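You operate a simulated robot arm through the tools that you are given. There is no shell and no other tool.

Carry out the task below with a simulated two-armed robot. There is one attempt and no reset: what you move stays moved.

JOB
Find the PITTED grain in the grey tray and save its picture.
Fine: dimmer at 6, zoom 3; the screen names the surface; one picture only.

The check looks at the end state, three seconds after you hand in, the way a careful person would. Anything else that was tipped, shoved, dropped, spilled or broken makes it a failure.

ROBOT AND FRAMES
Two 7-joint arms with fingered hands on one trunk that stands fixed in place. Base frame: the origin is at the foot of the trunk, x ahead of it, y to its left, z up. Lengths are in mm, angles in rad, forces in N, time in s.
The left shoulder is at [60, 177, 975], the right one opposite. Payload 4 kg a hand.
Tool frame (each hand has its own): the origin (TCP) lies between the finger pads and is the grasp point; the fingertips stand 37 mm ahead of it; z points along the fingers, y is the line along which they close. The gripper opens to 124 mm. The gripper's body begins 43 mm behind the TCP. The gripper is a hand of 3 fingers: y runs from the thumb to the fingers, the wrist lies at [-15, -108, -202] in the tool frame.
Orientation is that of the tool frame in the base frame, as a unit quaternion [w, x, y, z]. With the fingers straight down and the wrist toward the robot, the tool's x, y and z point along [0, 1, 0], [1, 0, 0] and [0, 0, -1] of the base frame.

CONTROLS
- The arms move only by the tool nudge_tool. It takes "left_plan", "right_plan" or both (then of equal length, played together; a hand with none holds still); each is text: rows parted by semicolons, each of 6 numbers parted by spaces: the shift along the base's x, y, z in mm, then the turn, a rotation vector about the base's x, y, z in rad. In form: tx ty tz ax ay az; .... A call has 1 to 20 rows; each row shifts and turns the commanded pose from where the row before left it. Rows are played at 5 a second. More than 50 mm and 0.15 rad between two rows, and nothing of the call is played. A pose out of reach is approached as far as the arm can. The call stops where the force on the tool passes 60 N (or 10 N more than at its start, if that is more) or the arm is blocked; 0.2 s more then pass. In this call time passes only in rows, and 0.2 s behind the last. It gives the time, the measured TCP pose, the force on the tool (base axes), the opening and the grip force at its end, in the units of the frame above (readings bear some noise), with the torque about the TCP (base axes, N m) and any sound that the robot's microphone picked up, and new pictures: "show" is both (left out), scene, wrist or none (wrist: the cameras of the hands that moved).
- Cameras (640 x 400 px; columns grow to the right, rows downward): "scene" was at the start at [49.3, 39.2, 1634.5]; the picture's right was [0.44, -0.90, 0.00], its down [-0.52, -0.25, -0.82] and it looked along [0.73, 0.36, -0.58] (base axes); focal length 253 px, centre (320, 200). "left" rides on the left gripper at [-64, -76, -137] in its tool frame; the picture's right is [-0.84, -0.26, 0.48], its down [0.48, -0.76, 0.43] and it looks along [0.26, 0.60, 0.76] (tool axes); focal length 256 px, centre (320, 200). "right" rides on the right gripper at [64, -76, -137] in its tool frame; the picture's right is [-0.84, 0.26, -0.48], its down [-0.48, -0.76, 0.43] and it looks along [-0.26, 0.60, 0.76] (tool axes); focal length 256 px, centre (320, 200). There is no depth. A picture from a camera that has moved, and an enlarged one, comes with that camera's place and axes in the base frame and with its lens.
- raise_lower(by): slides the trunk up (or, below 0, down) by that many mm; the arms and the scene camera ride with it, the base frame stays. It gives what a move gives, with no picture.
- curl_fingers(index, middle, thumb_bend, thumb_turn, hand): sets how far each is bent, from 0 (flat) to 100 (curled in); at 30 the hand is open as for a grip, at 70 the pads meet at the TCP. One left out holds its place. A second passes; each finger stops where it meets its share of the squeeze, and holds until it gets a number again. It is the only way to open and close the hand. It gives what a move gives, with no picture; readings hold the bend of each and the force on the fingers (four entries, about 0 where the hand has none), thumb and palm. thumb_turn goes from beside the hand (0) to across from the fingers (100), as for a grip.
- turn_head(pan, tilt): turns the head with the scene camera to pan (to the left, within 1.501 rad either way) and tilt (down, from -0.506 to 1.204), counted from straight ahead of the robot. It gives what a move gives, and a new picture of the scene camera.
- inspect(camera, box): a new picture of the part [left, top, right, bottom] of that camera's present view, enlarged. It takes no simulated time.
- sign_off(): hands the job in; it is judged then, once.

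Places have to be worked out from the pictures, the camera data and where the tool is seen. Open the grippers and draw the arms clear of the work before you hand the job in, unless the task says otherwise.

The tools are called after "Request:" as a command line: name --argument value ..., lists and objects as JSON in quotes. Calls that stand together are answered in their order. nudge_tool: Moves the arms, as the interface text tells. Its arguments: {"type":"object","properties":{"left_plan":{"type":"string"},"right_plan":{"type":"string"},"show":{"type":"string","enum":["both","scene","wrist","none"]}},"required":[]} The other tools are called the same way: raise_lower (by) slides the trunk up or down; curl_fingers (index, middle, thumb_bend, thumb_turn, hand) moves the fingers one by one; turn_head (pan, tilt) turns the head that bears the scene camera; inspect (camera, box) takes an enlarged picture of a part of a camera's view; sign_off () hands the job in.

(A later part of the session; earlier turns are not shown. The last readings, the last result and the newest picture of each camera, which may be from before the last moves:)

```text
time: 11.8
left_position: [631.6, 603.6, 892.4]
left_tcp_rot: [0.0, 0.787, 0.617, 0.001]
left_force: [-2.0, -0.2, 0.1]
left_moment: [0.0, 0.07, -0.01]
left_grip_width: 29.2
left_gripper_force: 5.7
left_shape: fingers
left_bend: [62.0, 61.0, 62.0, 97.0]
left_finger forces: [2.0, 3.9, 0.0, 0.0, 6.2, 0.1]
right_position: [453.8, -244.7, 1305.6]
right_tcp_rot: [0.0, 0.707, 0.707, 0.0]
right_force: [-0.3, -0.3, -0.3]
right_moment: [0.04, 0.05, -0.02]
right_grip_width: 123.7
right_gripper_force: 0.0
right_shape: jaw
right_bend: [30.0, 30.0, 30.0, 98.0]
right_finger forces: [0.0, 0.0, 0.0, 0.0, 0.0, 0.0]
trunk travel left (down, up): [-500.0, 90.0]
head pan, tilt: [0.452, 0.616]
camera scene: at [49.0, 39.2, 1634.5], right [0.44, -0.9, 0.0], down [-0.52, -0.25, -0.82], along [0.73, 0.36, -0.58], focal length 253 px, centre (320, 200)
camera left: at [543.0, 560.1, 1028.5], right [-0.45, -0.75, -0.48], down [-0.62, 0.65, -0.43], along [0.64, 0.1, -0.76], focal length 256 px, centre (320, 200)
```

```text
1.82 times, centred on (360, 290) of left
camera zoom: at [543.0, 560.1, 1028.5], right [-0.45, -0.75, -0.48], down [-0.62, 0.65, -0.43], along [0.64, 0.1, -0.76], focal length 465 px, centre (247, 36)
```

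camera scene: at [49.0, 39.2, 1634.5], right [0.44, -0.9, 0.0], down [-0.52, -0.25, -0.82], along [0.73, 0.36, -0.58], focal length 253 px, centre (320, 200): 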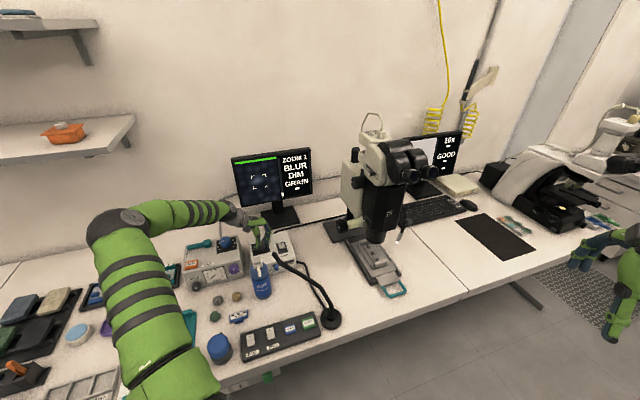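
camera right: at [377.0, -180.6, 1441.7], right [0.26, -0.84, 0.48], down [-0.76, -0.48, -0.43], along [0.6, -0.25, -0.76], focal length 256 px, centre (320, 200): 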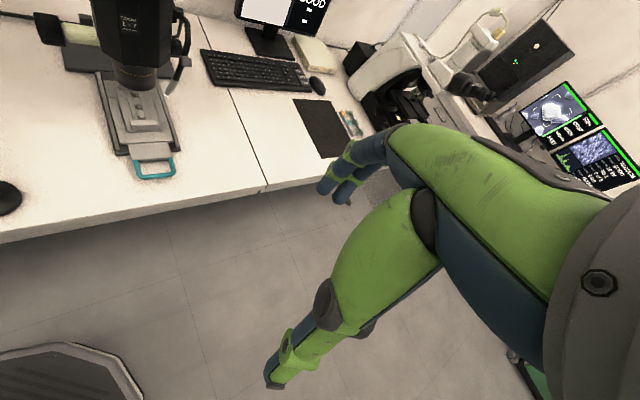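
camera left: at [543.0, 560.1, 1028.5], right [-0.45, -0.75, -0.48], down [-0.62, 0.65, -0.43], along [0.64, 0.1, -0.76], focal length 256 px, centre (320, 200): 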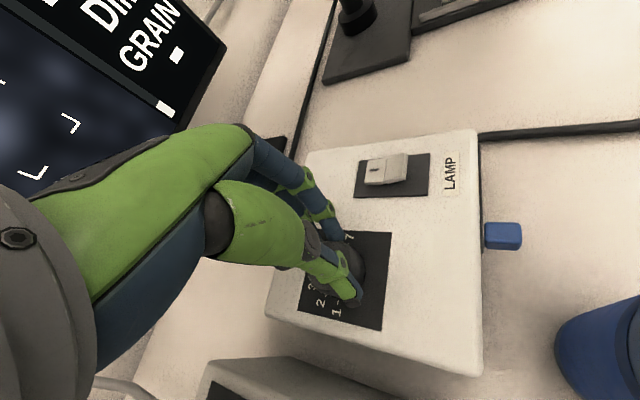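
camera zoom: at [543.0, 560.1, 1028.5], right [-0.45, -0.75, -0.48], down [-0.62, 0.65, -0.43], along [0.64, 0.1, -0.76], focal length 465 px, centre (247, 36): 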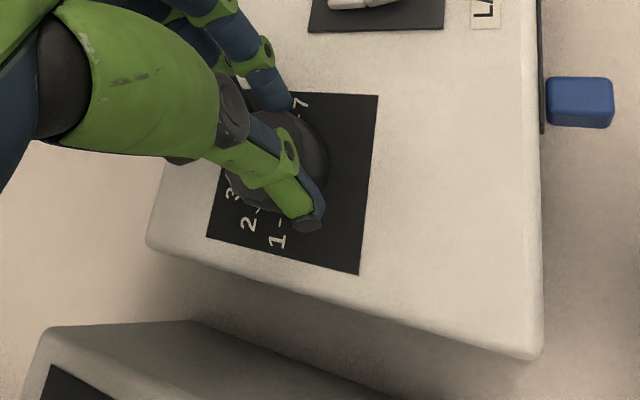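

I continue the remaining ~0.63 rad to reach a full 90° turn.

Request:
nudge_tool --left_plan "0 0 0 0 0 -0.12;0 0 0 0 0 -0.12;0 0 0 0 0 -0.12;0 0 0 0 0 -0.12;0 0 0 0 0 -0.12" --show "both"

Request:
inspect --camera "scene" --box '[230, 140, 330, 280]'

Request:
inspect --camera "left" --box '[240, 180, 480, 400]'

```text
time: 13.0
left_position: [631.5, 605.0, 892.2]
left_tcp_rot: [0.0, 0.935, 0.356, 0.001]
left_force: [-4.4, -2.4, 0.9]
left_moment: [-0.09, 0.13, 0.0]
left_grip_width: 29.5
left_gripper_force: 6.0
left_shape: fingers
left_bend: [62.0, 62.0, 62.0, 96.0]
left_finger forces: [2.8, 3.0, 0.0, 0.1, 6.7, 0.0]
right_position: [452.4, -244.4, 1306.8]
right_tcp_rot: [0.0, 0.707, 0.707, 0.0]
right_force: [0.5, -1.0, 0.2]
right_moment: [0.02, 0.01, -0.02]
right_grip_width: 123.6
right_gripper_force: 0.1
right_shape: jaw
right_bend: [30.0, 30.0, 30.0, 98.0]
right_finger forces: [0.0, 0.1, 0.0, 0.0, 0.1, 0.0]
trunk travel left (down, up): [-500.0, 90.0]
head pan, tilt: [0.452, 0.616]
camera scene: at [48.9, 38.8, 1634.5], right [0.44, -0.9, 0.0], down [-0.52, -0.25, -0.82], along [0.73, 0.36, -0.58], focal length 253 px, centre (320, 200)
camera left: at [533.8, 618.4, 1028.7], right [-0.8, -0.37, -0.48], down [-0.15, 0.89, -0.44], along [0.59, -0.28, -0.76], focal length 256 px, centre (320, 200)
```

scene: 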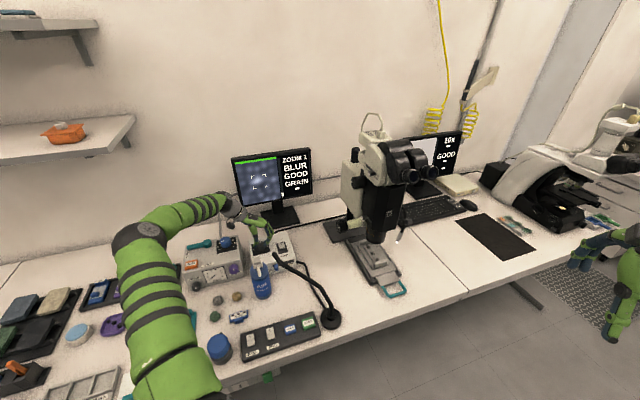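
left: 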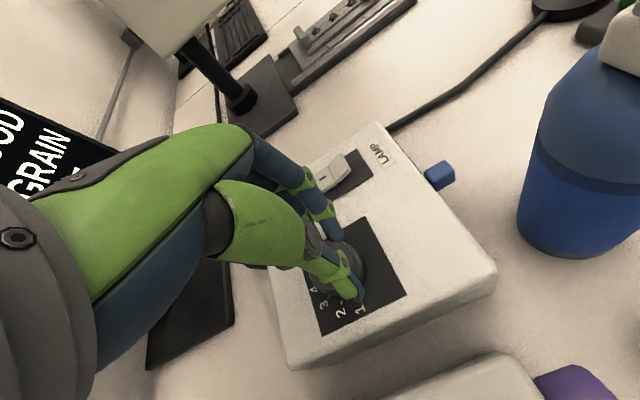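

```text
2.86 times, centred on (280, 210) of scene
camera zoom: at [48.9, 38.8, 1634.5], right [0.44, -0.9, 0.0], down [-0.52, -0.25, -0.82], along [0.73, 0.36, -0.58], focal length 723 px, centre (434, 171)
```

zoom: 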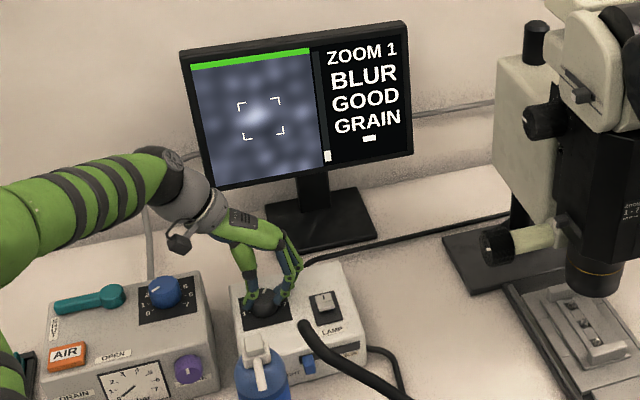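

```text
1.82 times, centred on (360, 290) of left
camera zoom: at [533.8, 618.4, 1028.7], right [-0.8, -0.37, -0.48], down [-0.15, 0.89, -0.44], along [0.59, -0.28, -0.76], focal length 465 px, centre (247, 36)
```

zoom: 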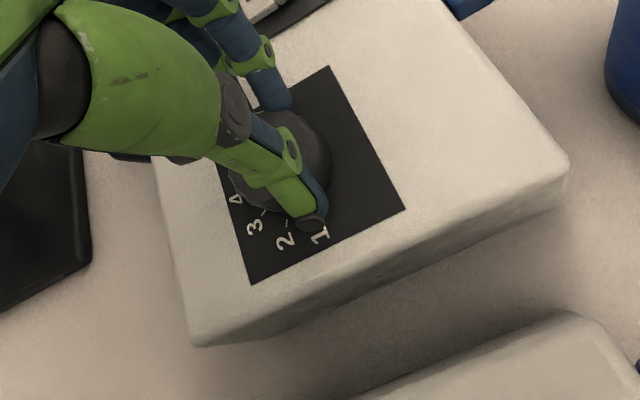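

The dim readout became GOOD, so the knob followed. I release and lift a little to read the pointer.

Request:
curl_fingers --hand "left" --index 48 --middle 48 --thumb_bend 48

Request:
nudge_tool --left_plan "0 0 20 0 0 0;0 0 40 0 0 0;0 0 40 0 0 0" --show "both"

Request:
inspect --camera "left" --box '[300, 220, 480, 360]'

Request:
inspect --camera "scene" --box '[240, 220, 300, 270]'

```text
time: 14.0
left_position: [632.9, 605.3, 891.9]
left_tcp_rot: [-0.001, 0.934, 0.357, 0.0]
left_force: [-0.9, -0.2, 0.3]
left_moment: [0.01, 0.02, 0.0]
left_grip_width: 68.1
left_gripper_force: 0.1
left_shape: fingers
left_bend: [48.0, 48.0, 48.0, 97.0]
left_finger forces: [0.0, 0.1, 0.0, 0.0, 0.0, 0.1]
right_position: [453.4, -244.3, 1307.1]
right_tcp_rot: [0.001, 0.707, 0.708, 0.0]
right_force: [0.0, 0.3, -0.2]
right_moment: [0.01, 0.0, -0.05]
right_grip_width: 123.6
right_gripper_force: 0.1
right_shape: jaw
right_bend: [30.0, 30.0, 30.0, 98.0]
right_finger forces: [0.0, 0.1, 0.0, 0.0, 0.0, 0.1]
trunk travel left (down, up): [-500.0, 90.0]
head pan, tilt: [0.452, 0.616]
```

```text
time: 14.8
left_position: [633.0, 603.9, 991.2]
left_tcp_rot: [0.0, 0.934, 0.357, 0.0]
left_force: [0.7, -0.3, -0.4]
left_moment: [0.0, -0.01, -0.01]
left_grip_width: 68.4
left_gripper_force: 0.0
left_shape: fingers
left_bend: [48.0, 48.0, 48.0, 97.0]
left_finger forces: [0.0, 0.0, 0.1, 0.0, 0.0, 0.0]
right_position: [454.2, -245.9, 1305.9]
right_tcp_rot: [-0.001, 0.707, 0.707, 0.0]
right_force: [0.0, -0.3, 0.7]
right_moment: [0.01, 0.01, 0.01]
right_grip_width: 123.6
right_gripper_force: 0.1
right_shape: jaw
right_bend: [30.0, 30.0, 30.0, 98.0]
right_finger forces: [0.0, 0.1, 0.0, 0.1, 0.0, 0.0]
trunk travel left (down, up): [-500.0, 90.0]
head pan, tilt: [0.452, 0.616]
camera scene: at [49.0, 38.6, 1634.4], right [0.44, -0.9, 0.0], down [-0.52, -0.25, -0.82], along [0.73, 0.36, -0.58], focal length 253 px, centre (320, 200)
camera left: at [534.0, 617.7, 1128.5], right [-0.8, -0.37, -0.48], down [-0.15, 0.89, -0.43], along [0.59, -0.27, -0.76], focal length 256 px, centre (320, 200)
```

scene: 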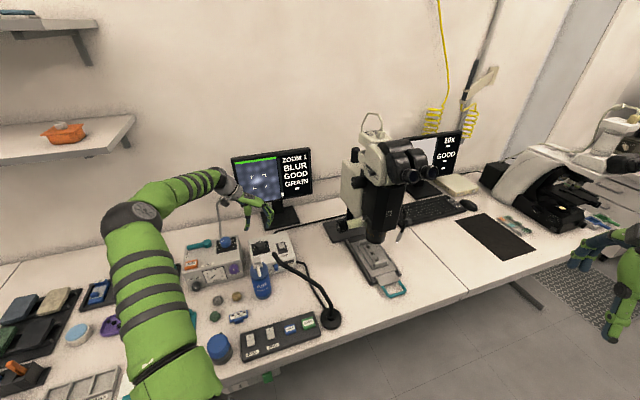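
left: 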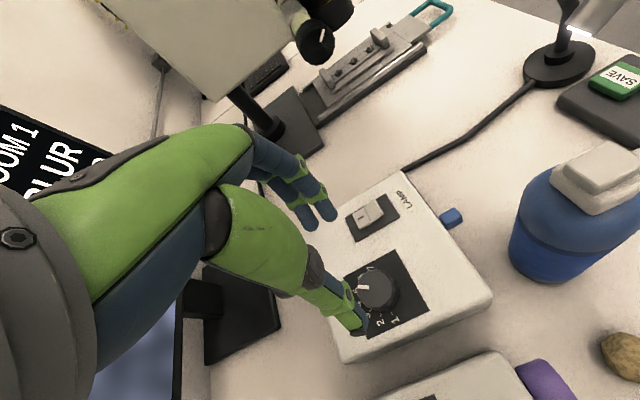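

```text
2.86 times, centred on (390, 290) of left
camera zoom: at [534.0, 617.7, 1128.5], right [-0.8, -0.37, -0.48], down [-0.15, 0.89, -0.43], along [0.59, -0.27, -0.76], focal length 731 px, centre (120, -57)
```

zoom: 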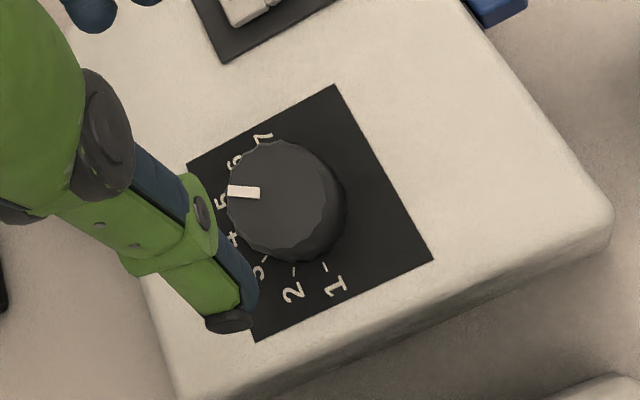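

```text
8.00 times, centred on (270, 245) of scene
camera zoom: at [49.0, 38.6, 1634.4], right [0.44, -0.9, 0.0], down [-0.52, -0.25, -0.82], along [0.73, 0.36, -0.58], focal length 2025 px, centre (720, -160)
```

zoom: 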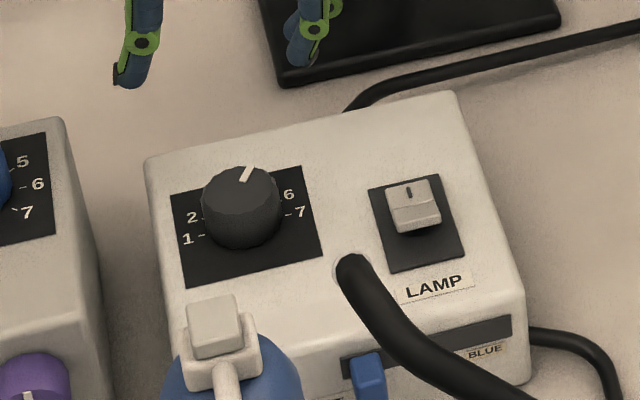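

The pointer reads about 5.0 (some slip), so I need 30° more. I turn the hand back by 0.4 rad, regrip more firmly and slightly lower, and turn further.

Request:
nudge_tool --left_plan "0 0 0 0 0 0.14;0 0 -10 0 0 0.14;0 0.5 -40 0 0 0.12;0 0 -40 0 0 0;0 0 -12 0 0 0" --show "none"

Request:
curl_fingers --hand "left" --index 70 --middle 70 --thumb_bend 70

Request:
inspect --camera "left" --box '[240, 180, 480, 400]'

```text
time: 16.0
left_position: [632.4, 605.0, 890.1]
left_tcp_rot: [0.0, 0.844, 0.536, 0.0]
left_force: [-0.2, 0.8, 0.7]
left_moment: [0.0, 0.02, 0.01]
left_grip_width: 68.3
left_gripper_force: 0.1
left_shape: fingers
left_bend: [48.0, 48.0, 48.0, 98.0]
left_finger forces: [0.0, 0.0, 0.0, 0.0, 0.0, 0.1]
right_position: [453.3, -244.8, 1305.7]
right_tcp_rot: [0.0, 0.706, 0.708, 0.0]
right_force: [-0.1, 0.7, 0.6]
right_moment: [0.0, -0.02, -0.02]
right_grip_width: 123.5
right_gripper_force: 0.0
right_shape: jaw
right_bend: [30.0, 30.0, 30.0, 98.0]
right_finger forces: [0.0, 0.0, 0.0, 0.0, 0.0, 0.0]
trunk travel left (down, up): [-500.0, 90.0]
head pan, tilt: [0.452, 0.616]
```

```text
time: 17.0
left_position: [632.6, 605.7, 890.0]
left_tcp_rot: [-0.001, 0.844, 0.536, 0.001]
left_force: [0.9, 4.2, 1.9]
left_moment: [0.1, -0.15, 0.0]
left_grip_width: 29.9
left_gripper_force: 17.5
left_shape: fingers
left_bend: [63.0, 63.0, 63.0, 96.0]
left_finger forces: [7.7, 10.7, 0.0, 0.0, 17.3, 0.0]
right_position: [454.0, -244.0, 1305.5]
right_tcp_rot: [0.0, 0.707, 0.707, 0.0]
right_force: [-0.3, 0.1, 0.5]
right_moment: [-0.03, 0.02, 0.01]
right_grip_width: 123.5
right_gripper_force: 0.1
right_shape: jaw
right_bend: [30.0, 30.0, 30.0, 98.0]
right_finger forces: [0.0, 0.0, 0.0, 0.1, 0.1, 0.0]
trunk travel left (down, up): [-500.0, 90.0]
head pan, tilt: [0.452, 0.616]
```

```text
1.82 times, centred on (360, 290) of left
camera zoom: at [536.5, 579.8, 1026.5], right [-0.59, -0.65, -0.48], down [-0.48, 0.76, -0.43], along [0.65, -0.02, -0.76], focal length 465 px, centre (247, 36)
```

zoom: 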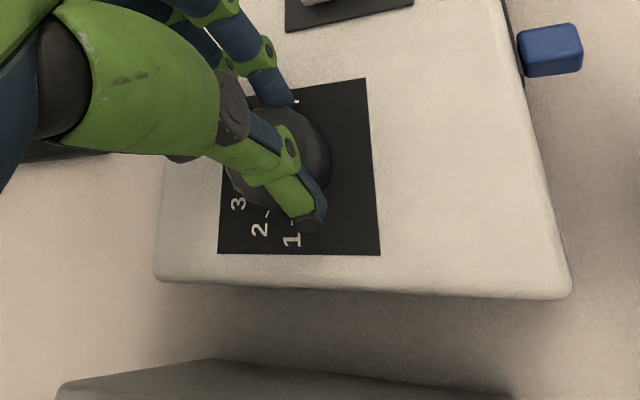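

The grip is now about 17 N. I turn 0.53 rad clockwise.

Request:
nudge_tool --left_plan "0 0 0 0 0 -0.1;0 0 0 0 0 -0.11;0 0 0 0 0 -0.11;0 0 0 0 0 -0.11;0 0 0 0 0 -0.1" --show "none"

Request:
curl_fingers --hand "left" --index 48 --middle 48 --thumb_bend 48

Request:
nudge_tool --left_plan "0 0 20 0 0 0;0 0 40 0 0 0;0 0 40 0 0 0" --show "both"

Request:
inspect --camera "left" --box '[300, 220, 480, 360]'

Request:
inspect --camera "scene" --box '[240, 220, 300, 270]'

```text
time: 18.2
left_position: [632.7, 605.3, 890.3]
left_tcp_rot: [0.0, 0.955, 0.295, 0.0]
left_force: [1.4, 3.3, 3.3]
left_moment: [0.08, -0.1, 0.0]
left_grip_width: 29.7
left_gripper_force: 18.4
left_shape: fingers
left_bend: [63.0, 64.0, 63.0, 96.0]
left_finger forces: [7.2, 10.8, 0.1, 0.1, 19.4, 0.0]
right_position: [453.7, -244.8, 1305.2]
right_tcp_rot: [0.0, 0.707, 0.707, 0.0]
right_force: [0.3, -0.3, -0.1]
right_moment: [-0.01, -0.02, -0.02]
right_grip_width: 124.1
right_gripper_force: 0.1
right_shape: jaw
right_bend: [30.0, 30.0, 30.0, 98.0]
right_finger forces: [0.0, 0.1, 0.0, 0.1, 0.0, 0.1]
trunk travel left (down, up): [-500.0, 90.0]
head pan, tilt: [0.452, 0.616]
```

```text
time: 19.2
left_position: [632.6, 604.8, 889.9]
left_tcp_rot: [-0.001, 0.955, 0.296, 0.0]
left_force: [0.3, -0.2, 0.1]
left_moment: [-0.05, 0.0, 0.0]
left_grip_width: 68.4
left_gripper_force: 0.0
left_shape: fingers
left_bend: [48.0, 48.0, 48.0, 97.0]
left_finger forces: [0.1, 0.0, 0.0, 0.0, 0.0, 0.1]
right_position: [452.7, -244.8, 1305.5]
right_tcp_rot: [0.0, 0.707, 0.707, 0.0]
right_force: [-0.6, 0.5, -0.7]
right_moment: [-0.02, 0.01, -0.01]
right_grip_width: 123.6
right_gripper_force: 0.2
right_shape: jaw
right_bend: [30.0, 30.0, 30.0, 98.0]
right_finger forces: [0.0, 0.1, 0.0, 0.0, 0.0, 0.0]
trunk travel left (down, up): [-500.0, 90.0]
head pan, tilt: [0.452, 0.616]
```

```text
time: 20.0
left_position: [632.9, 604.3, 991.0]
left_tcp_rot: [-0.001, 0.955, 0.295, 0.0]
left_force: [-0.8, 0.3, 0.2]
left_moment: [0.0, 0.0, -0.01]
left_grip_width: 68.3
left_gripper_force: 0.0
left_shape: fingers
left_bend: [48.0, 48.0, 48.0, 97.0]
left_finger forces: [0.0, 0.0, 0.0, 0.0, 0.0, 0.0]
right_position: [453.9, -244.5, 1305.5]
right_tcp_rot: [0.0, 0.707, 0.707, 0.0]
right_force: [-0.1, -0.5, -0.2]
right_moment: [0.0, -0.01, 0.02]
right_grip_width: 123.6
right_gripper_force: 0.0
right_shape: jaw
right_bend: [30.0, 30.0, 30.0, 98.0]
right_finger forces: [0.0, 0.0, 0.1, 0.1, 0.0, 0.0]
trunk travel left (down, up): [-500.0, 90.0]
head pan, tilt: [0.452, 0.616]
camera scene: at [49.0, 38.7, 1634.4], right [0.44, -0.9, 0.0], down [-0.52, -0.25, -0.82], along [0.73, 0.36, -0.58], focal length 253 px, centre (320, 200)
camera left: at [536.2, 630.7, 1127.1], right [-0.84, -0.26, -0.48], down [-0.03, 0.9, -0.43], along [0.55, -0.35, -0.76], focal length 256 px, centre (320, 200)
```

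scene: 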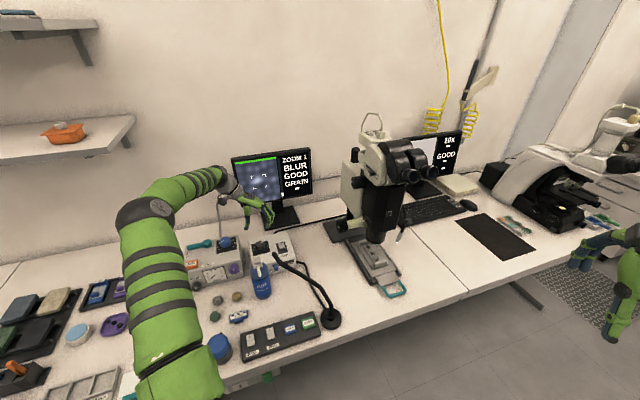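
left: 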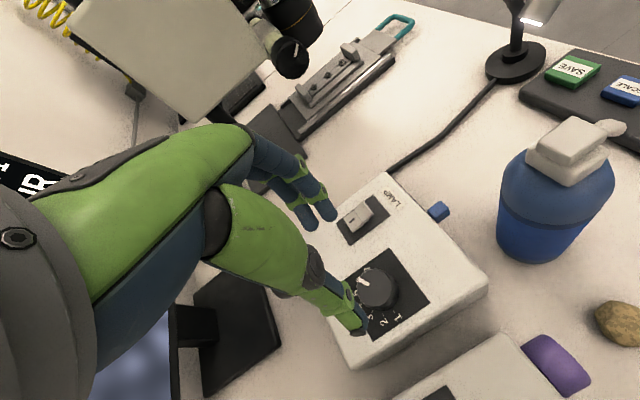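

```text
2.86 times, centred on (390, 290) of left
camera zoom: at [536.2, 630.7, 1127.1], right [-0.84, -0.26, -0.48], down [-0.03, 0.9, -0.43], along [0.55, -0.35, -0.76], focal length 731 px, centre (120, -57)
```

zoom: 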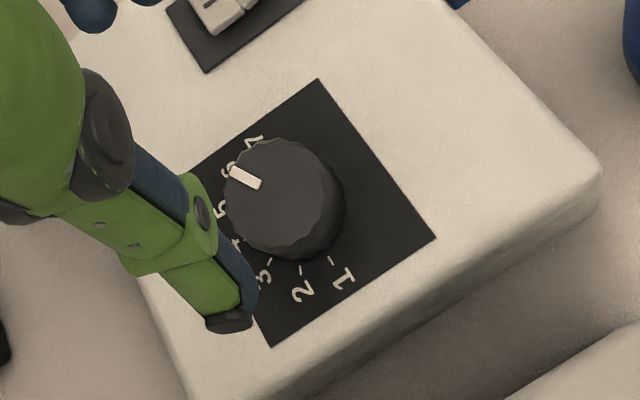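

```text
8.00 times, centred on (270, 245) of scene
camera zoom: at [49.0, 38.7, 1634.4], right [0.44, -0.9, 0.0], down [-0.52, -0.25, -0.82], along [0.73, 0.36, -0.58], focal length 2025 px, centre (720, -160)
```

zoom: 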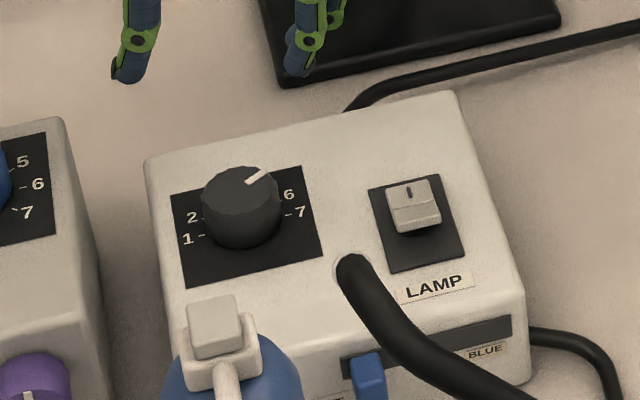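

The pointer now sits at 6 by both views (about -13°, with the 6 mark at -14°). Next I raise the left hand, bring it to a staging point, and yaw it ready for the horizontal zoom knob.

Request:
nudge_tool --left_plan "0 0 45 0 0 0;0 0 45 0 0 0.05;0 -15 40 0 0 0.12;0 -20 30 0 0 0.14;0 -20 0 0 0 0.14;0 -20 0 0 0 0.14;0 -20 0 0 0 0.14;0 -20 0 0 0 0.14;0 -20 0 0 0 0.14;0 -20 0 0 0 0.14;0 -20 0 0 0 0.14;0 0 0 0 0 0.14;0 0 0 0 0 0.14;0 0 0 0 0 0.114" --show "both"

```text
time: 23.0
left_position: [632.8, 430.4, 1148.9]
left_tcp_rot: [0.0, 0.414, 0.91, 0.0]
left_force: [0.2, -0.3, 0.1]
left_moment: [0.01, -0.03, -0.01]
left_grip_width: 68.1
left_gripper_force: 0.1
left_shape: fingers
left_bend: [48.0, 48.0, 48.0, 98.0]
left_finger forces: [0.0, 0.0, 0.0, 0.1, 0.0, 0.0]
right_position: [454.3, -244.0, 1306.8]
right_tcp_rot: [0.0, 0.707, 0.707, 0.0]
right_force: [-0.3, -0.2, -0.6]
right_moment: [0.0, 0.01, 0.03]
right_grip_width: 123.6
right_gripper_force: 0.1
right_shape: jaw
right_bend: [30.0, 30.0, 30.0, 98.0]
right_finger forces: [0.0, 0.1, 0.0, 0.0, 0.0, 0.0]
trunk travel left (down, up): [-500.0, 90.0]
head pan, tilt: [0.452, 0.616]
camera scene: at [49.5, 38.9, 1634.5], right [0.44, -0.9, 0.0], down [-0.52, -0.25, -0.82], along [0.73, 0.36, -0.58], focal length 253 px, centre (320, 200)
camera left: at [617.0, 331.7, 1286.1], right [0.36, -0.8, -0.48], down [-0.89, -0.13, -0.43], along [0.28, 0.58, -0.76], focal length 256 px, centre (320, 200)
```

scene: 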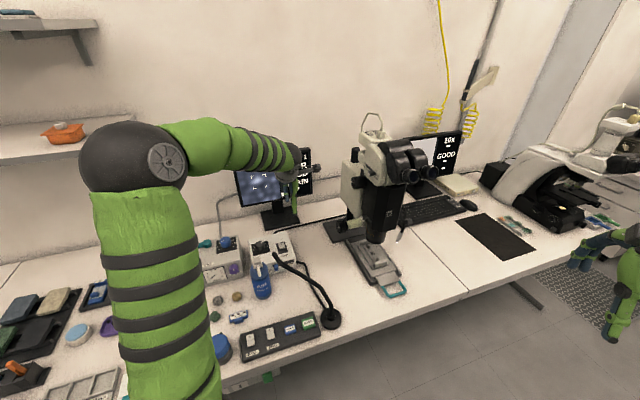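
left: 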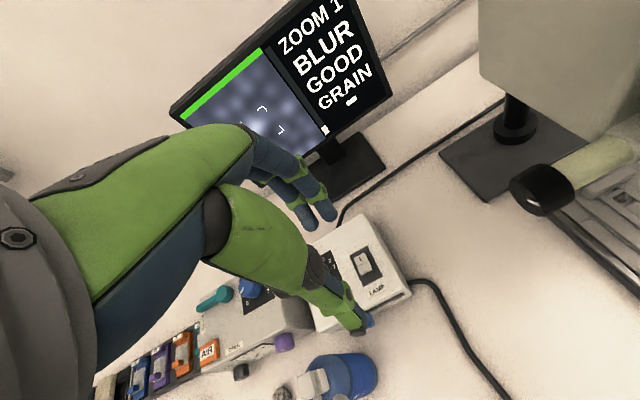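

The arm is clear. Now I roll the hand about its closing axis so that the fingers point horizontally toward the microscope's left side.

Request:
nudge_tool --left_plan "0 0 0 -0.1081 -0.0934 0;0 0 0 -0.1081 -0.0934 0;0 0 0 -0.1081 -0.0934 0;0 0 0 -0.1081 -0.0934 0;0 0 0 -0.1081 -0.0934 0;0 0 0 -0.1081 -0.0934 0;0 0 0 -0.1081 -0.0934 0;0 0 0 -0.1081 -0.0934 0;0 0 0 -0.1081 -0.0934 0;0 0 0 -0.1081 -0.0934 0;0 0 0 -0.1081 -0.0934 0" --show "both"

```text
time: 25.4
left_position: [631.7, 431.9, 1149.5]
left_tcp_rot: [0.645, 0.294, 0.642, -0.294]
left_force: [0.2, -0.1, -0.1]
left_moment: [-0.01, -0.02, 0.0]
left_grip_width: 68.4
left_gripper_force: 0.0
left_shape: fingers
left_bend: [48.0, 48.0, 48.0, 98.0]
left_finger forces: [0.0, 0.1, 0.0, 0.0, 0.0, 0.1]
right_position: [454.4, -242.4, 1305.9]
right_tcp_rot: [0.001, 0.707, 0.708, 0.0]
right_force: [0.0, 0.6, 0.5]
right_moment: [-0.06, 0.0, -0.01]
right_grip_width: 123.7
right_gripper_force: 0.0
right_shape: jaw
right_bend: [30.0, 30.0, 30.0, 98.0]
right_finger forces: [0.0, 0.0, 0.0, 0.0, 0.0, 0.1]
trunk travel left (down, up): [-500.0, 90.0]
head pan, tilt: [0.452, 0.616]
camera scene: at [48.8, 40.7, 1634.6], right [0.44, -0.9, 0.0], down [-0.52, -0.25, -0.82], along [0.73, 0.36, -0.58], focal length 253 px, centre (320, 200)
camera left: at [484.6, 485.0, 1213.6], right [0.12, -0.53, 0.84], down [-0.29, -0.83, -0.48], along [0.95, -0.18, -0.25], focal length 256 px, centre (320, 200)
```

scene: 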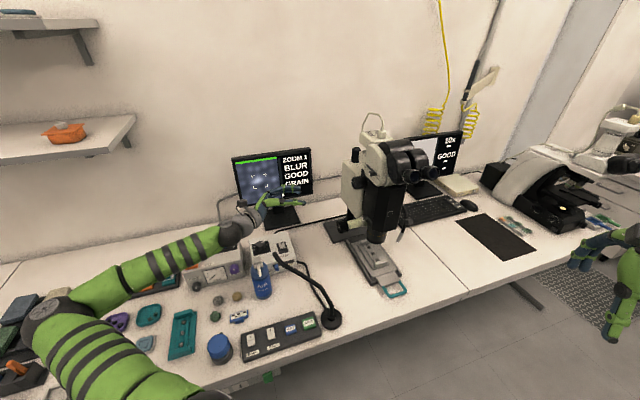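
left: 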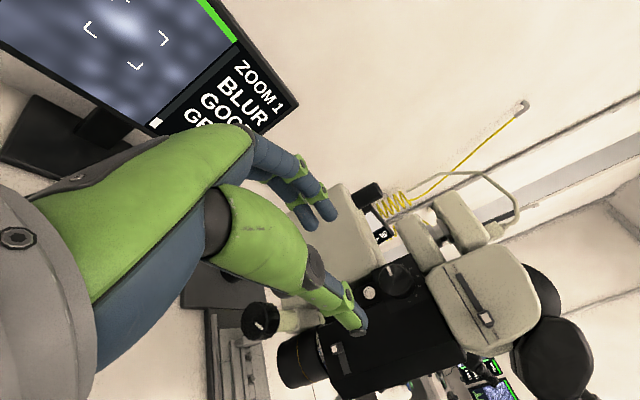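

The pose was reached; I check the knob region from the wrist camera and the elbow's clearance in the scene.

Request:
inspect --camera "left" --box '[320, 170, 540, 330]'

Request:
inspect --camera "scene" --box '[0, 200, 280, 400]'

Request:
inspect --camera "left" --box '[200, 280, 380, 400]'

```text
2.50 times, centred on (430, 250) of left
camera zoom: at [484.6, 485.0, 1213.6], right [0.12, -0.53, 0.84], down [-0.29, -0.83, -0.48], along [0.95, -0.18, -0.25], focal length 640 px, centre (45, 75)
```

zoom: 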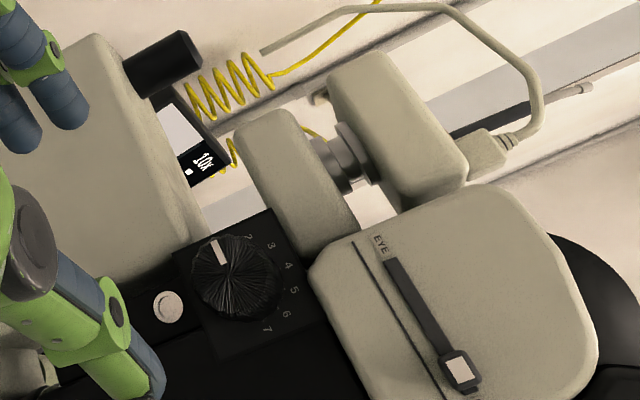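

```text
2.00 times, centred on (140, 300) of scene
camera zoom: at [48.8, 40.7, 1634.6], right [0.44, -0.9, 0.0], down [-0.52, -0.25, -0.82], along [0.73, 0.36, -0.58], focal length 506 px, centre (680, 0)
```

zoom: 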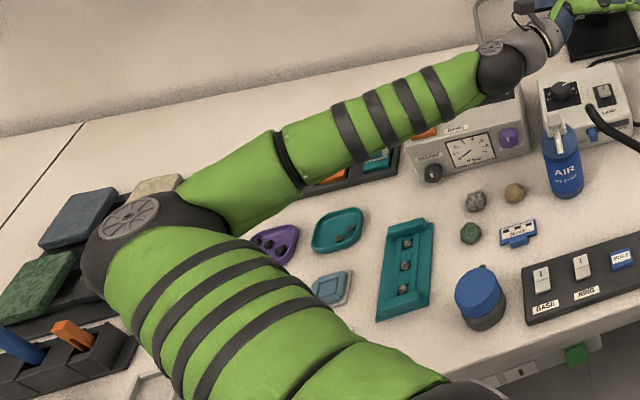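

```text
3.33 times, centred on (290, 340) of left
camera zoom: at [484.6, 485.0, 1213.6], right [0.12, -0.53, 0.84], down [-0.29, -0.83, -0.48], along [0.95, -0.18, -0.25], focal length 853 px, centre (420, -267)
```

zoom: 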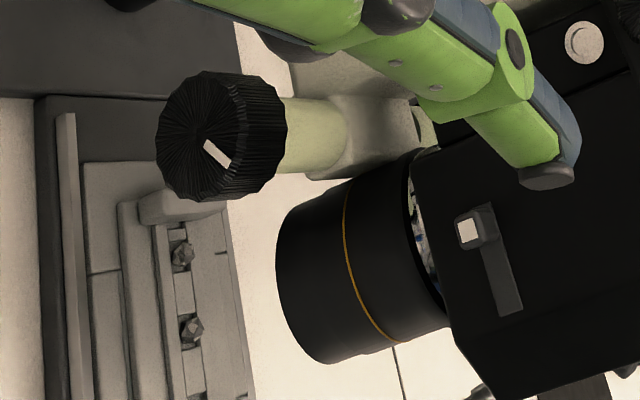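

The elbow is high above the table, and the knob face is near (822, 260, 1154) with its axis about (-0.65, 0.76, 0). I advance to a stand-off about 100 mm from the knob face.

Request:
nudge_tool --left_plan "39 -29 1 0 0 0;39 -29 1 0 0 0;39 -29 1 0 0 0" --show "both"

Request:
inspect --camera "left" --box '[240, 150, 480, 350]'

Request:
inspect --camera "scene" --box '[280, 120, 430, 240]'

```text
time: 26.2
left_position: [750.3, 343.7, 1151.4]
left_tcp_rot: [0.643, 0.294, 0.644, -0.293]
left_force: [0.7, 0.0, -0.1]
left_moment: [0.01, -0.01, 0.0]
left_grip_width: 68.4
left_gripper_force: 0.1
left_shape: fingers
left_bend: [48.0, 48.0, 48.0, 98.0]
left_finger forces: [0.1, 0.0, 0.0, 0.0, 0.1, 0.1]
right_position: [454.3, -244.5, 1304.9]
right_tcp_rot: [-0.001, 0.706, 0.708, -0.001]
right_force: [0.2, 0.6, -0.3]
right_moment: [-0.01, 0.0, -0.03]
right_grip_width: 123.5
right_gripper_force: 0.1
right_shape: jaw
right_bend: [30.0, 30.0, 30.0, 98.0]
right_finger forces: [0.1, 0.0, 0.1, 0.0, 0.0, 0.0]
trunk travel left (down, up): [-500.0, 90.0]
head pan, tilt: [0.452, 0.616]
camera scene: at [50.1, 38.5, 1634.4], right [0.44, -0.9, 0.0], down [-0.52, -0.25, -0.82], along [0.73, 0.36, -0.58], focal length 253 px, centre (320, 200)
camera left: at [602.8, 396.5, 1215.4], right [0.12, -0.53, 0.84], down [-0.29, -0.83, -0.48], along [0.95, -0.18, -0.26], focal length 256 px, centre (320, 200)
```

scene: 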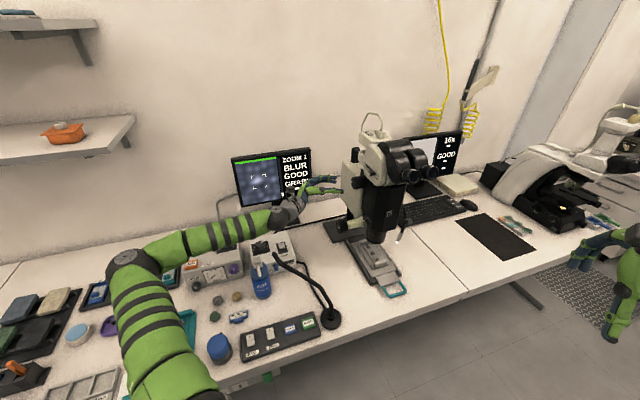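
left: 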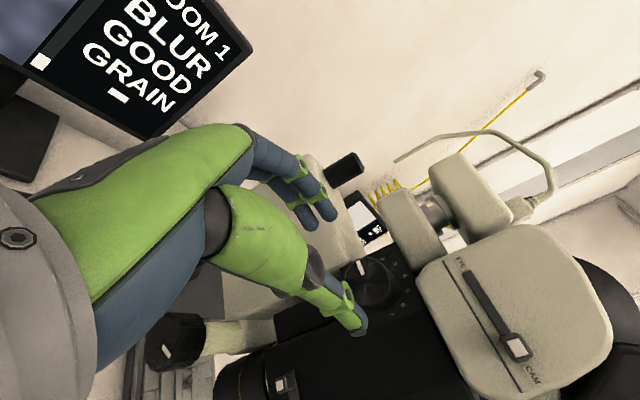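

```text
2.00 times, centred on (360, 250) of left
camera zoom: at [602.8, 396.5, 1215.4], right [0.12, -0.53, 0.84], down [-0.29, -0.83, -0.48], along [0.95, -0.18, -0.26], focal length 512 px, centre (240, 100)
```

zoom: 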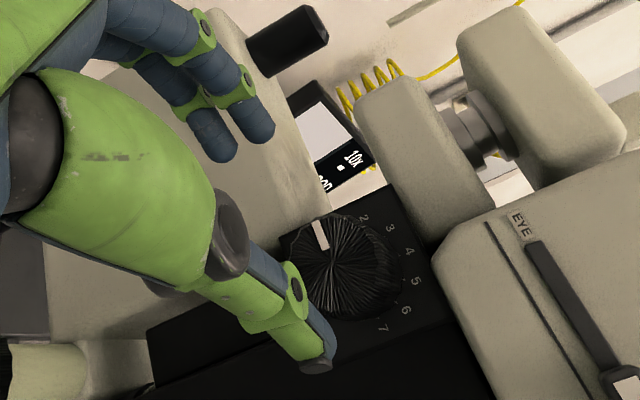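

```text
3.33 times, centred on (355, 180) of scene
camera zoom: at [50.1, 38.5, 1634.4], right [0.44, -0.9, 0.0], down [-0.52, -0.25, -0.82], along [0.73, 0.36, -0.58], focal length 844 px, centre (203, 267)
```

zoom: 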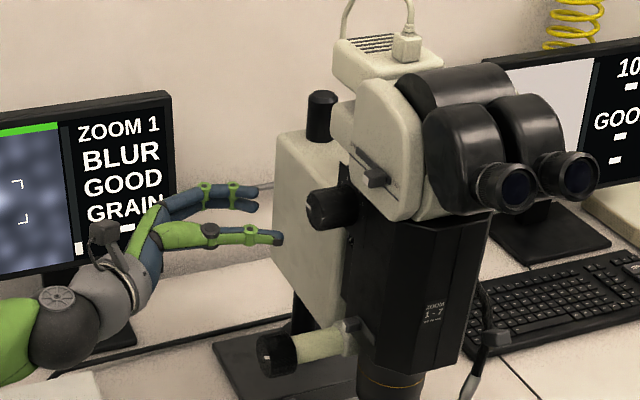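

F is about (804, 267, 1160), requiring a small shift, and the knob is about 48 mm wide and 55 mm long. I pre-roll the hand by -0.7 rad about its pointing axis, so that the clockwise turn stays comfortable, while centring on the knob.

Request:
nudge_tool --left_plan "-2 -2 2 -0.0917 0.1057 0;-2 -1 2 -0.0917 0.1057 0;-1 -1 2 -0.0917 0.1057 0;-1 -1 2 -0.0917 0.1057 0;-1 -1 0 -0.0917 0.1057 0" --show "both"

Request:
inspect --camera "left" --box '[240, 150, 480, 350]'

Request:
inspect --camera "scene" --box '[280, 120, 430, 240]'

```text
time: 27.4
left_position: [742.0, 337.3, 1160.8]
left_tcp_rot: [0.503, 0.055, 0.705, -0.497]
left_force: [0.1, -0.5, 0.1]
left_moment: [0.0, -0.05, -0.01]
left_grip_width: 68.7
left_gripper_force: 0.0
left_shape: fingers
left_bend: [48.0, 48.0, 48.0, 98.0]
left_finger forces: [0.0, 0.0, 0.0, 0.0, 0.1, 0.0]
right_position: [453.5, -246.0, 1306.3]
right_tcp_rot: [0.0, 0.707, 0.707, 0.0]
right_force: [0.3, 0.3, -0.2]
right_moment: [-0.03, -0.02, 0.0]
right_grip_width: 123.3
right_gripper_force: 0.1
right_shape: jaw
right_bend: [30.0, 30.0, 30.0, 98.0]
right_finger forces: [0.0, 0.0, 0.0, 0.1, 0.0, 0.0]
trunk travel left (down, up): [-500.0, 90.0]
head pan, tilt: [0.452, 0.616]
camera scene: at [49.2, 38.3, 1634.4], right [0.44, -0.9, 0.0], down [-0.52, -0.25, -0.82], along [0.73, 0.36, -0.58], focal length 253 px, centre (320, 200)
camera left: at [639.9, 428.4, 1258.7], right [0.58, -0.14, 0.81], down [-0.39, -0.91, 0.12], along [0.72, -0.38, -0.58], focal length 256 px, centre (320, 200)
```

scene: 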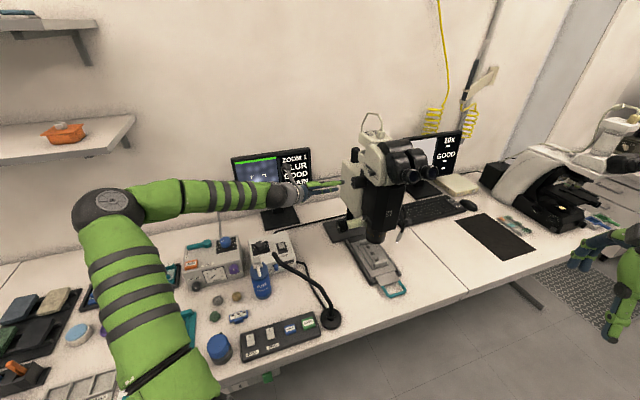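
left: 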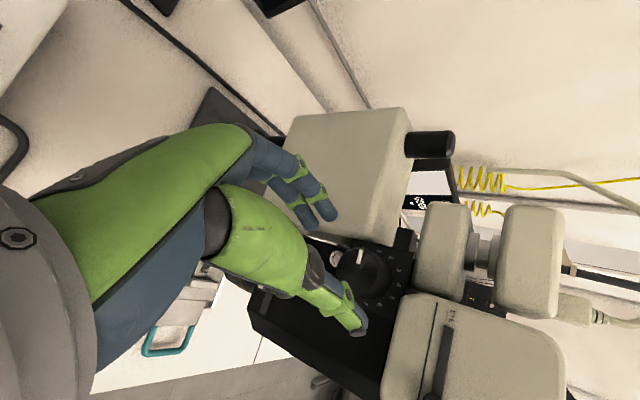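

```text
2.00 times, centred on (360, 250) of left
camera zoom: at [639.9, 428.4, 1258.7], right [0.58, -0.14, 0.81], down [-0.39, -0.91, 0.12], along [0.72, -0.38, -0.58], focal length 512 px, centre (240, 100)
```

zoom: 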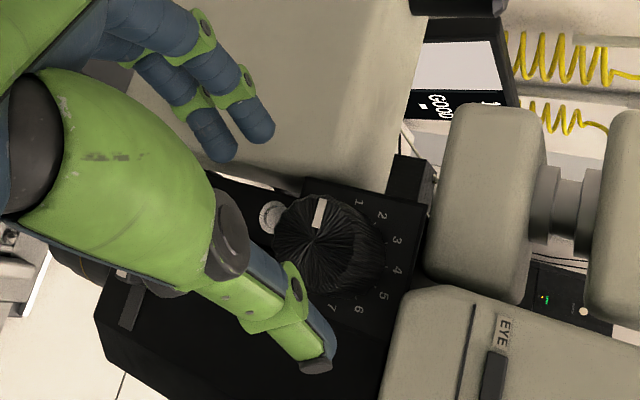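

```text
3.33 times, centred on (355, 180) of scene
camera zoom: at [49.2, 38.3, 1634.4], right [0.44, -0.9, 0.0], down [-0.52, -0.25, -0.82], along [0.73, 0.36, -0.58], focal length 844 px, centre (203, 267)
```

zoom: 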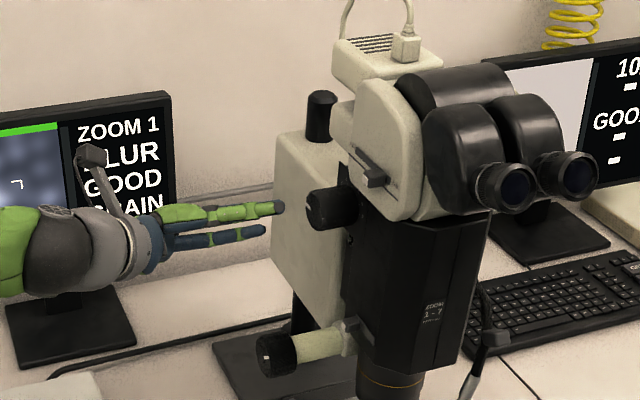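

The knob is nearly in line with the hand axis. I advance 50 mm with a small centring correction and look again.

Request:
nudge_tool --left_plan "19 -17 -1 0 0 0;19 -17 0 0 0 0" --show "wrist"

Request:
inspect --camera "left" --box '[240, 150, 480, 350]'

Request:
inspect --camera "scene" --box '[310, 130, 410, 210]'

```text
time: 28.0
left_position: [780.8, 303.6, 1158.9]
left_tcp_rot: [0.503, 0.056, 0.705, -0.496]
left_force: [-0.8, 0.1, -0.3]
left_moment: [0.04, -0.02, 0.02]
left_grip_width: 68.5
left_gripper_force: 0.1
left_shape: fingers
left_bend: [48.0, 48.0, 48.0, 98.0]
left_finger forces: [0.0, 0.0, 0.0, 0.0, 0.1, 0.0]
right_position: [455.0, -244.3, 1305.5]
right_tcp_rot: [-0.001, 0.707, 0.707, 0.0]
right_force: [0.5, -0.6, 0.1]
right_moment: [-0.01, -0.03, 0.01]
right_grip_width: 123.7
right_gripper_force: 0.0
right_shape: jaw
right_bend: [30.0, 30.0, 30.0, 98.0]
right_finger forces: [0.0, 0.1, 0.1, 0.1, 0.0, 0.0]
trunk travel left (down, up): [-500.0, 90.0]
head pan, tilt: [0.452, 0.616]
camera left: at [678.0, 394.9, 1257.1], right [0.58, -0.14, 0.81], down [-0.39, -0.91, 0.12], along [0.72, -0.38, -0.58], focal length 256 px, centre (320, 200)
```

left: 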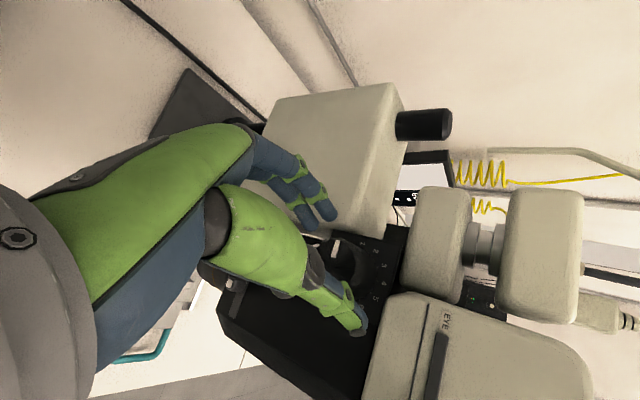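

```text
2.00 times, centred on (360, 250) of left
camera zoom: at [678.0, 394.9, 1257.1], right [0.58, -0.14, 0.81], down [-0.39, -0.91, 0.12], along [0.72, -0.38, -0.58], focal length 512 px, centre (240, 100)
```

zoom: 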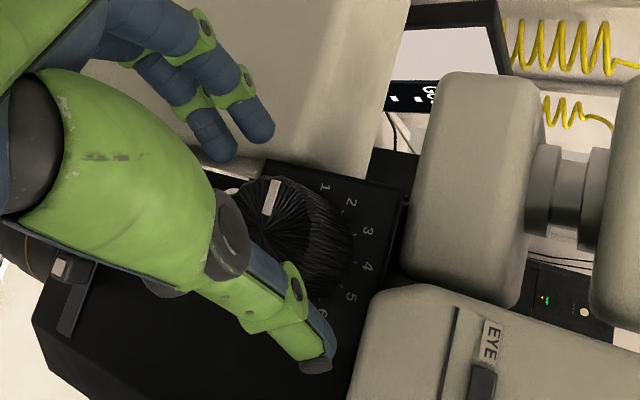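

```text
5.00 times, centred on (360, 170) of scene
camera zoom: at [49.7, 38.9, 1634.5], right [0.44, -0.9, 0.0], down [-0.52, -0.25, -0.82], along [0.73, 0.36, -0.58], focal length 1266 px, centre (120, 350)
```

zoom: 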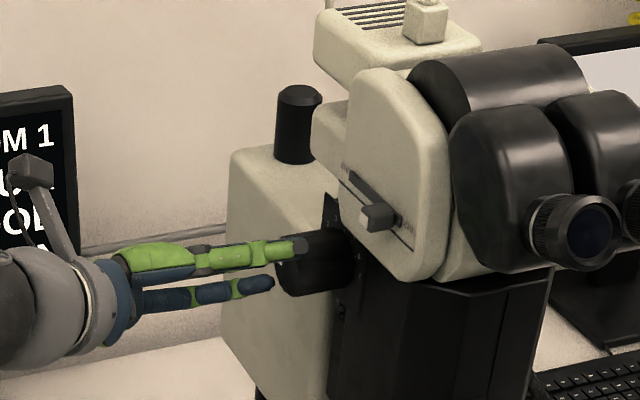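

The knob is centred within a couple of mm and the fingers straddle it. I advance 34 mm so the fingertips reach about halfway along the knob.

Request:
nudge_tool --left_plan "8 -8 -2 0 0 0;8 -9 -1 0 0 0;7 -8 0 0 0 0" --show "wrist"

Request:
inspect --camera "left" --box '[240, 150, 480, 350]'

Request:
inspect --camera "scene" --box '[330, 150, 390, 200]'

```text
time: 28.8
left_position: [804.0, 278.5, 1156.8]
left_tcp_rot: [0.503, 0.056, 0.705, -0.497]
left_force: [-0.9, 0.0, 0.3]
left_moment: [0.02, -0.02, -0.03]
left_grip_width: 68.9
left_gripper_force: 0.6
left_shape: fingers
left_bend: [48.0, 48.0, 48.0, 98.0]
left_finger forces: [0.0, 0.1, 0.0, 0.1, 0.8, 0.0]
right_position: [453.5, -243.8, 1306.8]
right_tcp_rot: [0.0, 0.707, 0.707, 0.0]
right_force: [-0.1, 0.2, 0.5]
right_moment: [0.0, -0.02, 0.01]
right_grip_width: 123.8
right_gripper_force: 0.0
right_shape: jaw
right_bend: [30.0, 30.0, 30.0, 98.0]
right_finger forces: [0.1, 0.0, 0.1, 0.0, 0.0, 0.0]
trunk travel left (down, up): [-500.0, 90.0]
head pan, tilt: [0.452, 0.616]
camera left: at [701.4, 370.0, 1254.7], right [0.58, -0.14, 0.81], down [-0.39, -0.91, 0.12], along [0.72, -0.38, -0.58], focal length 256 px, centre (320, 200)
```

left: 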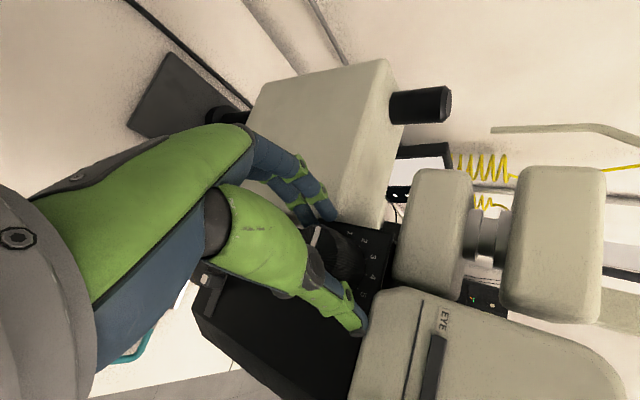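

```text
2.00 times, centred on (360, 250) of left
camera zoom: at [701.4, 370.0, 1254.7], right [0.58, -0.14, 0.81], down [-0.39, -0.91, 0.12], along [0.72, -0.38, -0.58], focal length 512 px, centre (240, 100)
```

zoom: 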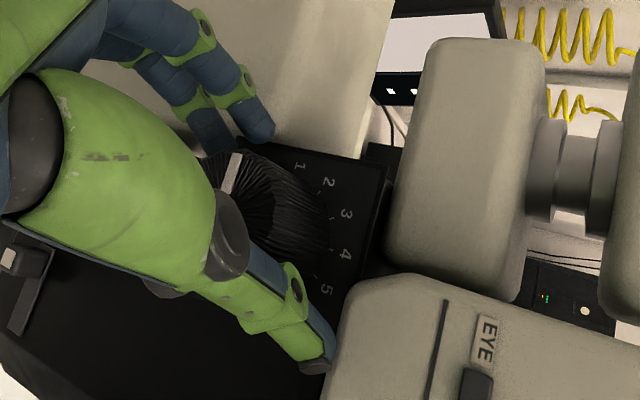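

```text
8.00 times, centred on (360, 175) of scene
camera zoom: at [49.4, 39.1, 1634.4], right [0.44, -0.9, 0.0], down [-0.52, -0.25, -0.82], along [0.73, 0.36, -0.58], focal length 2025 px, centre (0, 400)
```

zoom: 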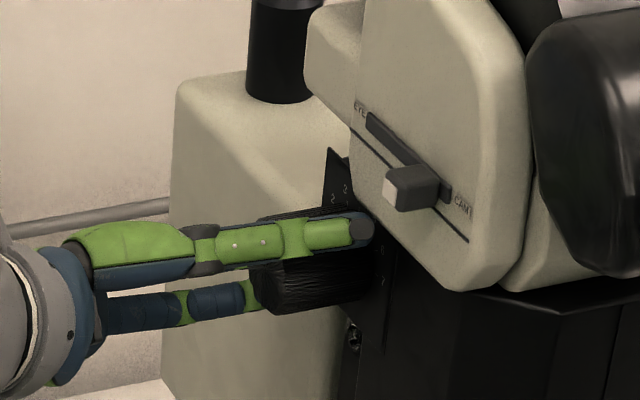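

There is a slight 0.8 N thumb contact; the knob sits between thumb and fingers. I close the hand on it.

Request:
curl_fingers --hand "left" --index 58 --middle 58 --thumb_bend 58

Request:
inspect --camera "left" --box '[240, 150, 480, 350]'

Request:
inspect --camera "scene" --box '[330, 150, 390, 200]'

```text
time: 29.8
left_position: [802.1, 278.0, 1158.4]
left_tcp_rot: [0.503, 0.057, 0.704, -0.497]
left_force: [-6.3, -4.3, 2.2]
left_moment: [0.07, -0.01, 0.01]
left_grip_width: 52.3
left_gripper_force: 6.5
left_shape: fingers
left_bend: [56.0, 55.0, 54.0, 98.0]
left_finger forces: [0.9, 2.3, 0.0, 0.0, 9.8, 0.0]
right_position: [452.2, -245.8, 1306.3]
right_tcp_rot: [0.001, 0.707, 0.707, 0.0]
right_force: [-0.5, 0.1, -0.6]
right_moment: [0.01, -0.05, 0.0]
right_grip_width: 123.7
right_gripper_force: 0.1
right_shape: jaw
right_bend: [30.0, 30.0, 30.0, 98.0]
right_finger forces: [0.1, 0.1, 0.0, 0.0, 0.1, 0.1]
trunk travel left (down, up): [-500.0, 90.0]
head pan, tilt: [0.452, 0.616]
```

```text
2.00 times, centred on (360, 250) of left
camera zoom: at [700.4, 369.0, 1255.5], right [0.57, -0.14, 0.81], down [-0.39, -0.91, 0.12], along [0.72, -0.38, -0.58], focal length 512 px, centre (240, 100)
```

zoom: 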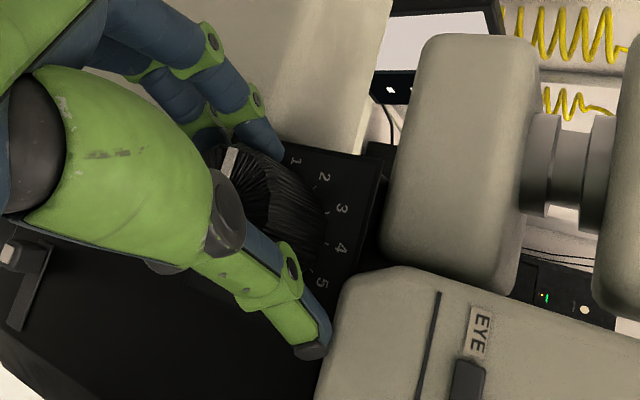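

```text
8.00 times, centred on (360, 175) of scene
camera zoom: at [48.2, 38.4, 1634.5], right [0.44, -0.9, 0.0], down [-0.52, -0.25, -0.82], along [0.73, 0.36, -0.58], focal length 2025 px, centre (0, 400)
```

zoom: 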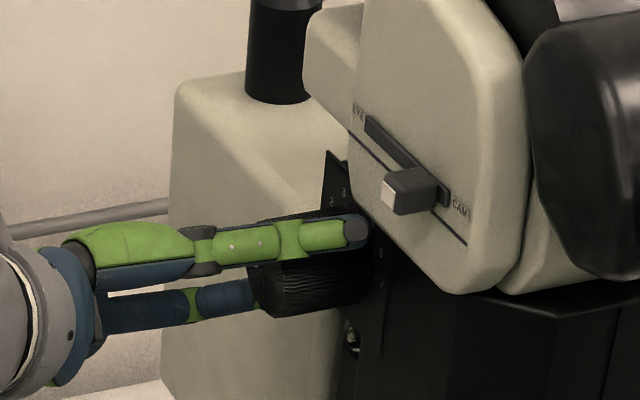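

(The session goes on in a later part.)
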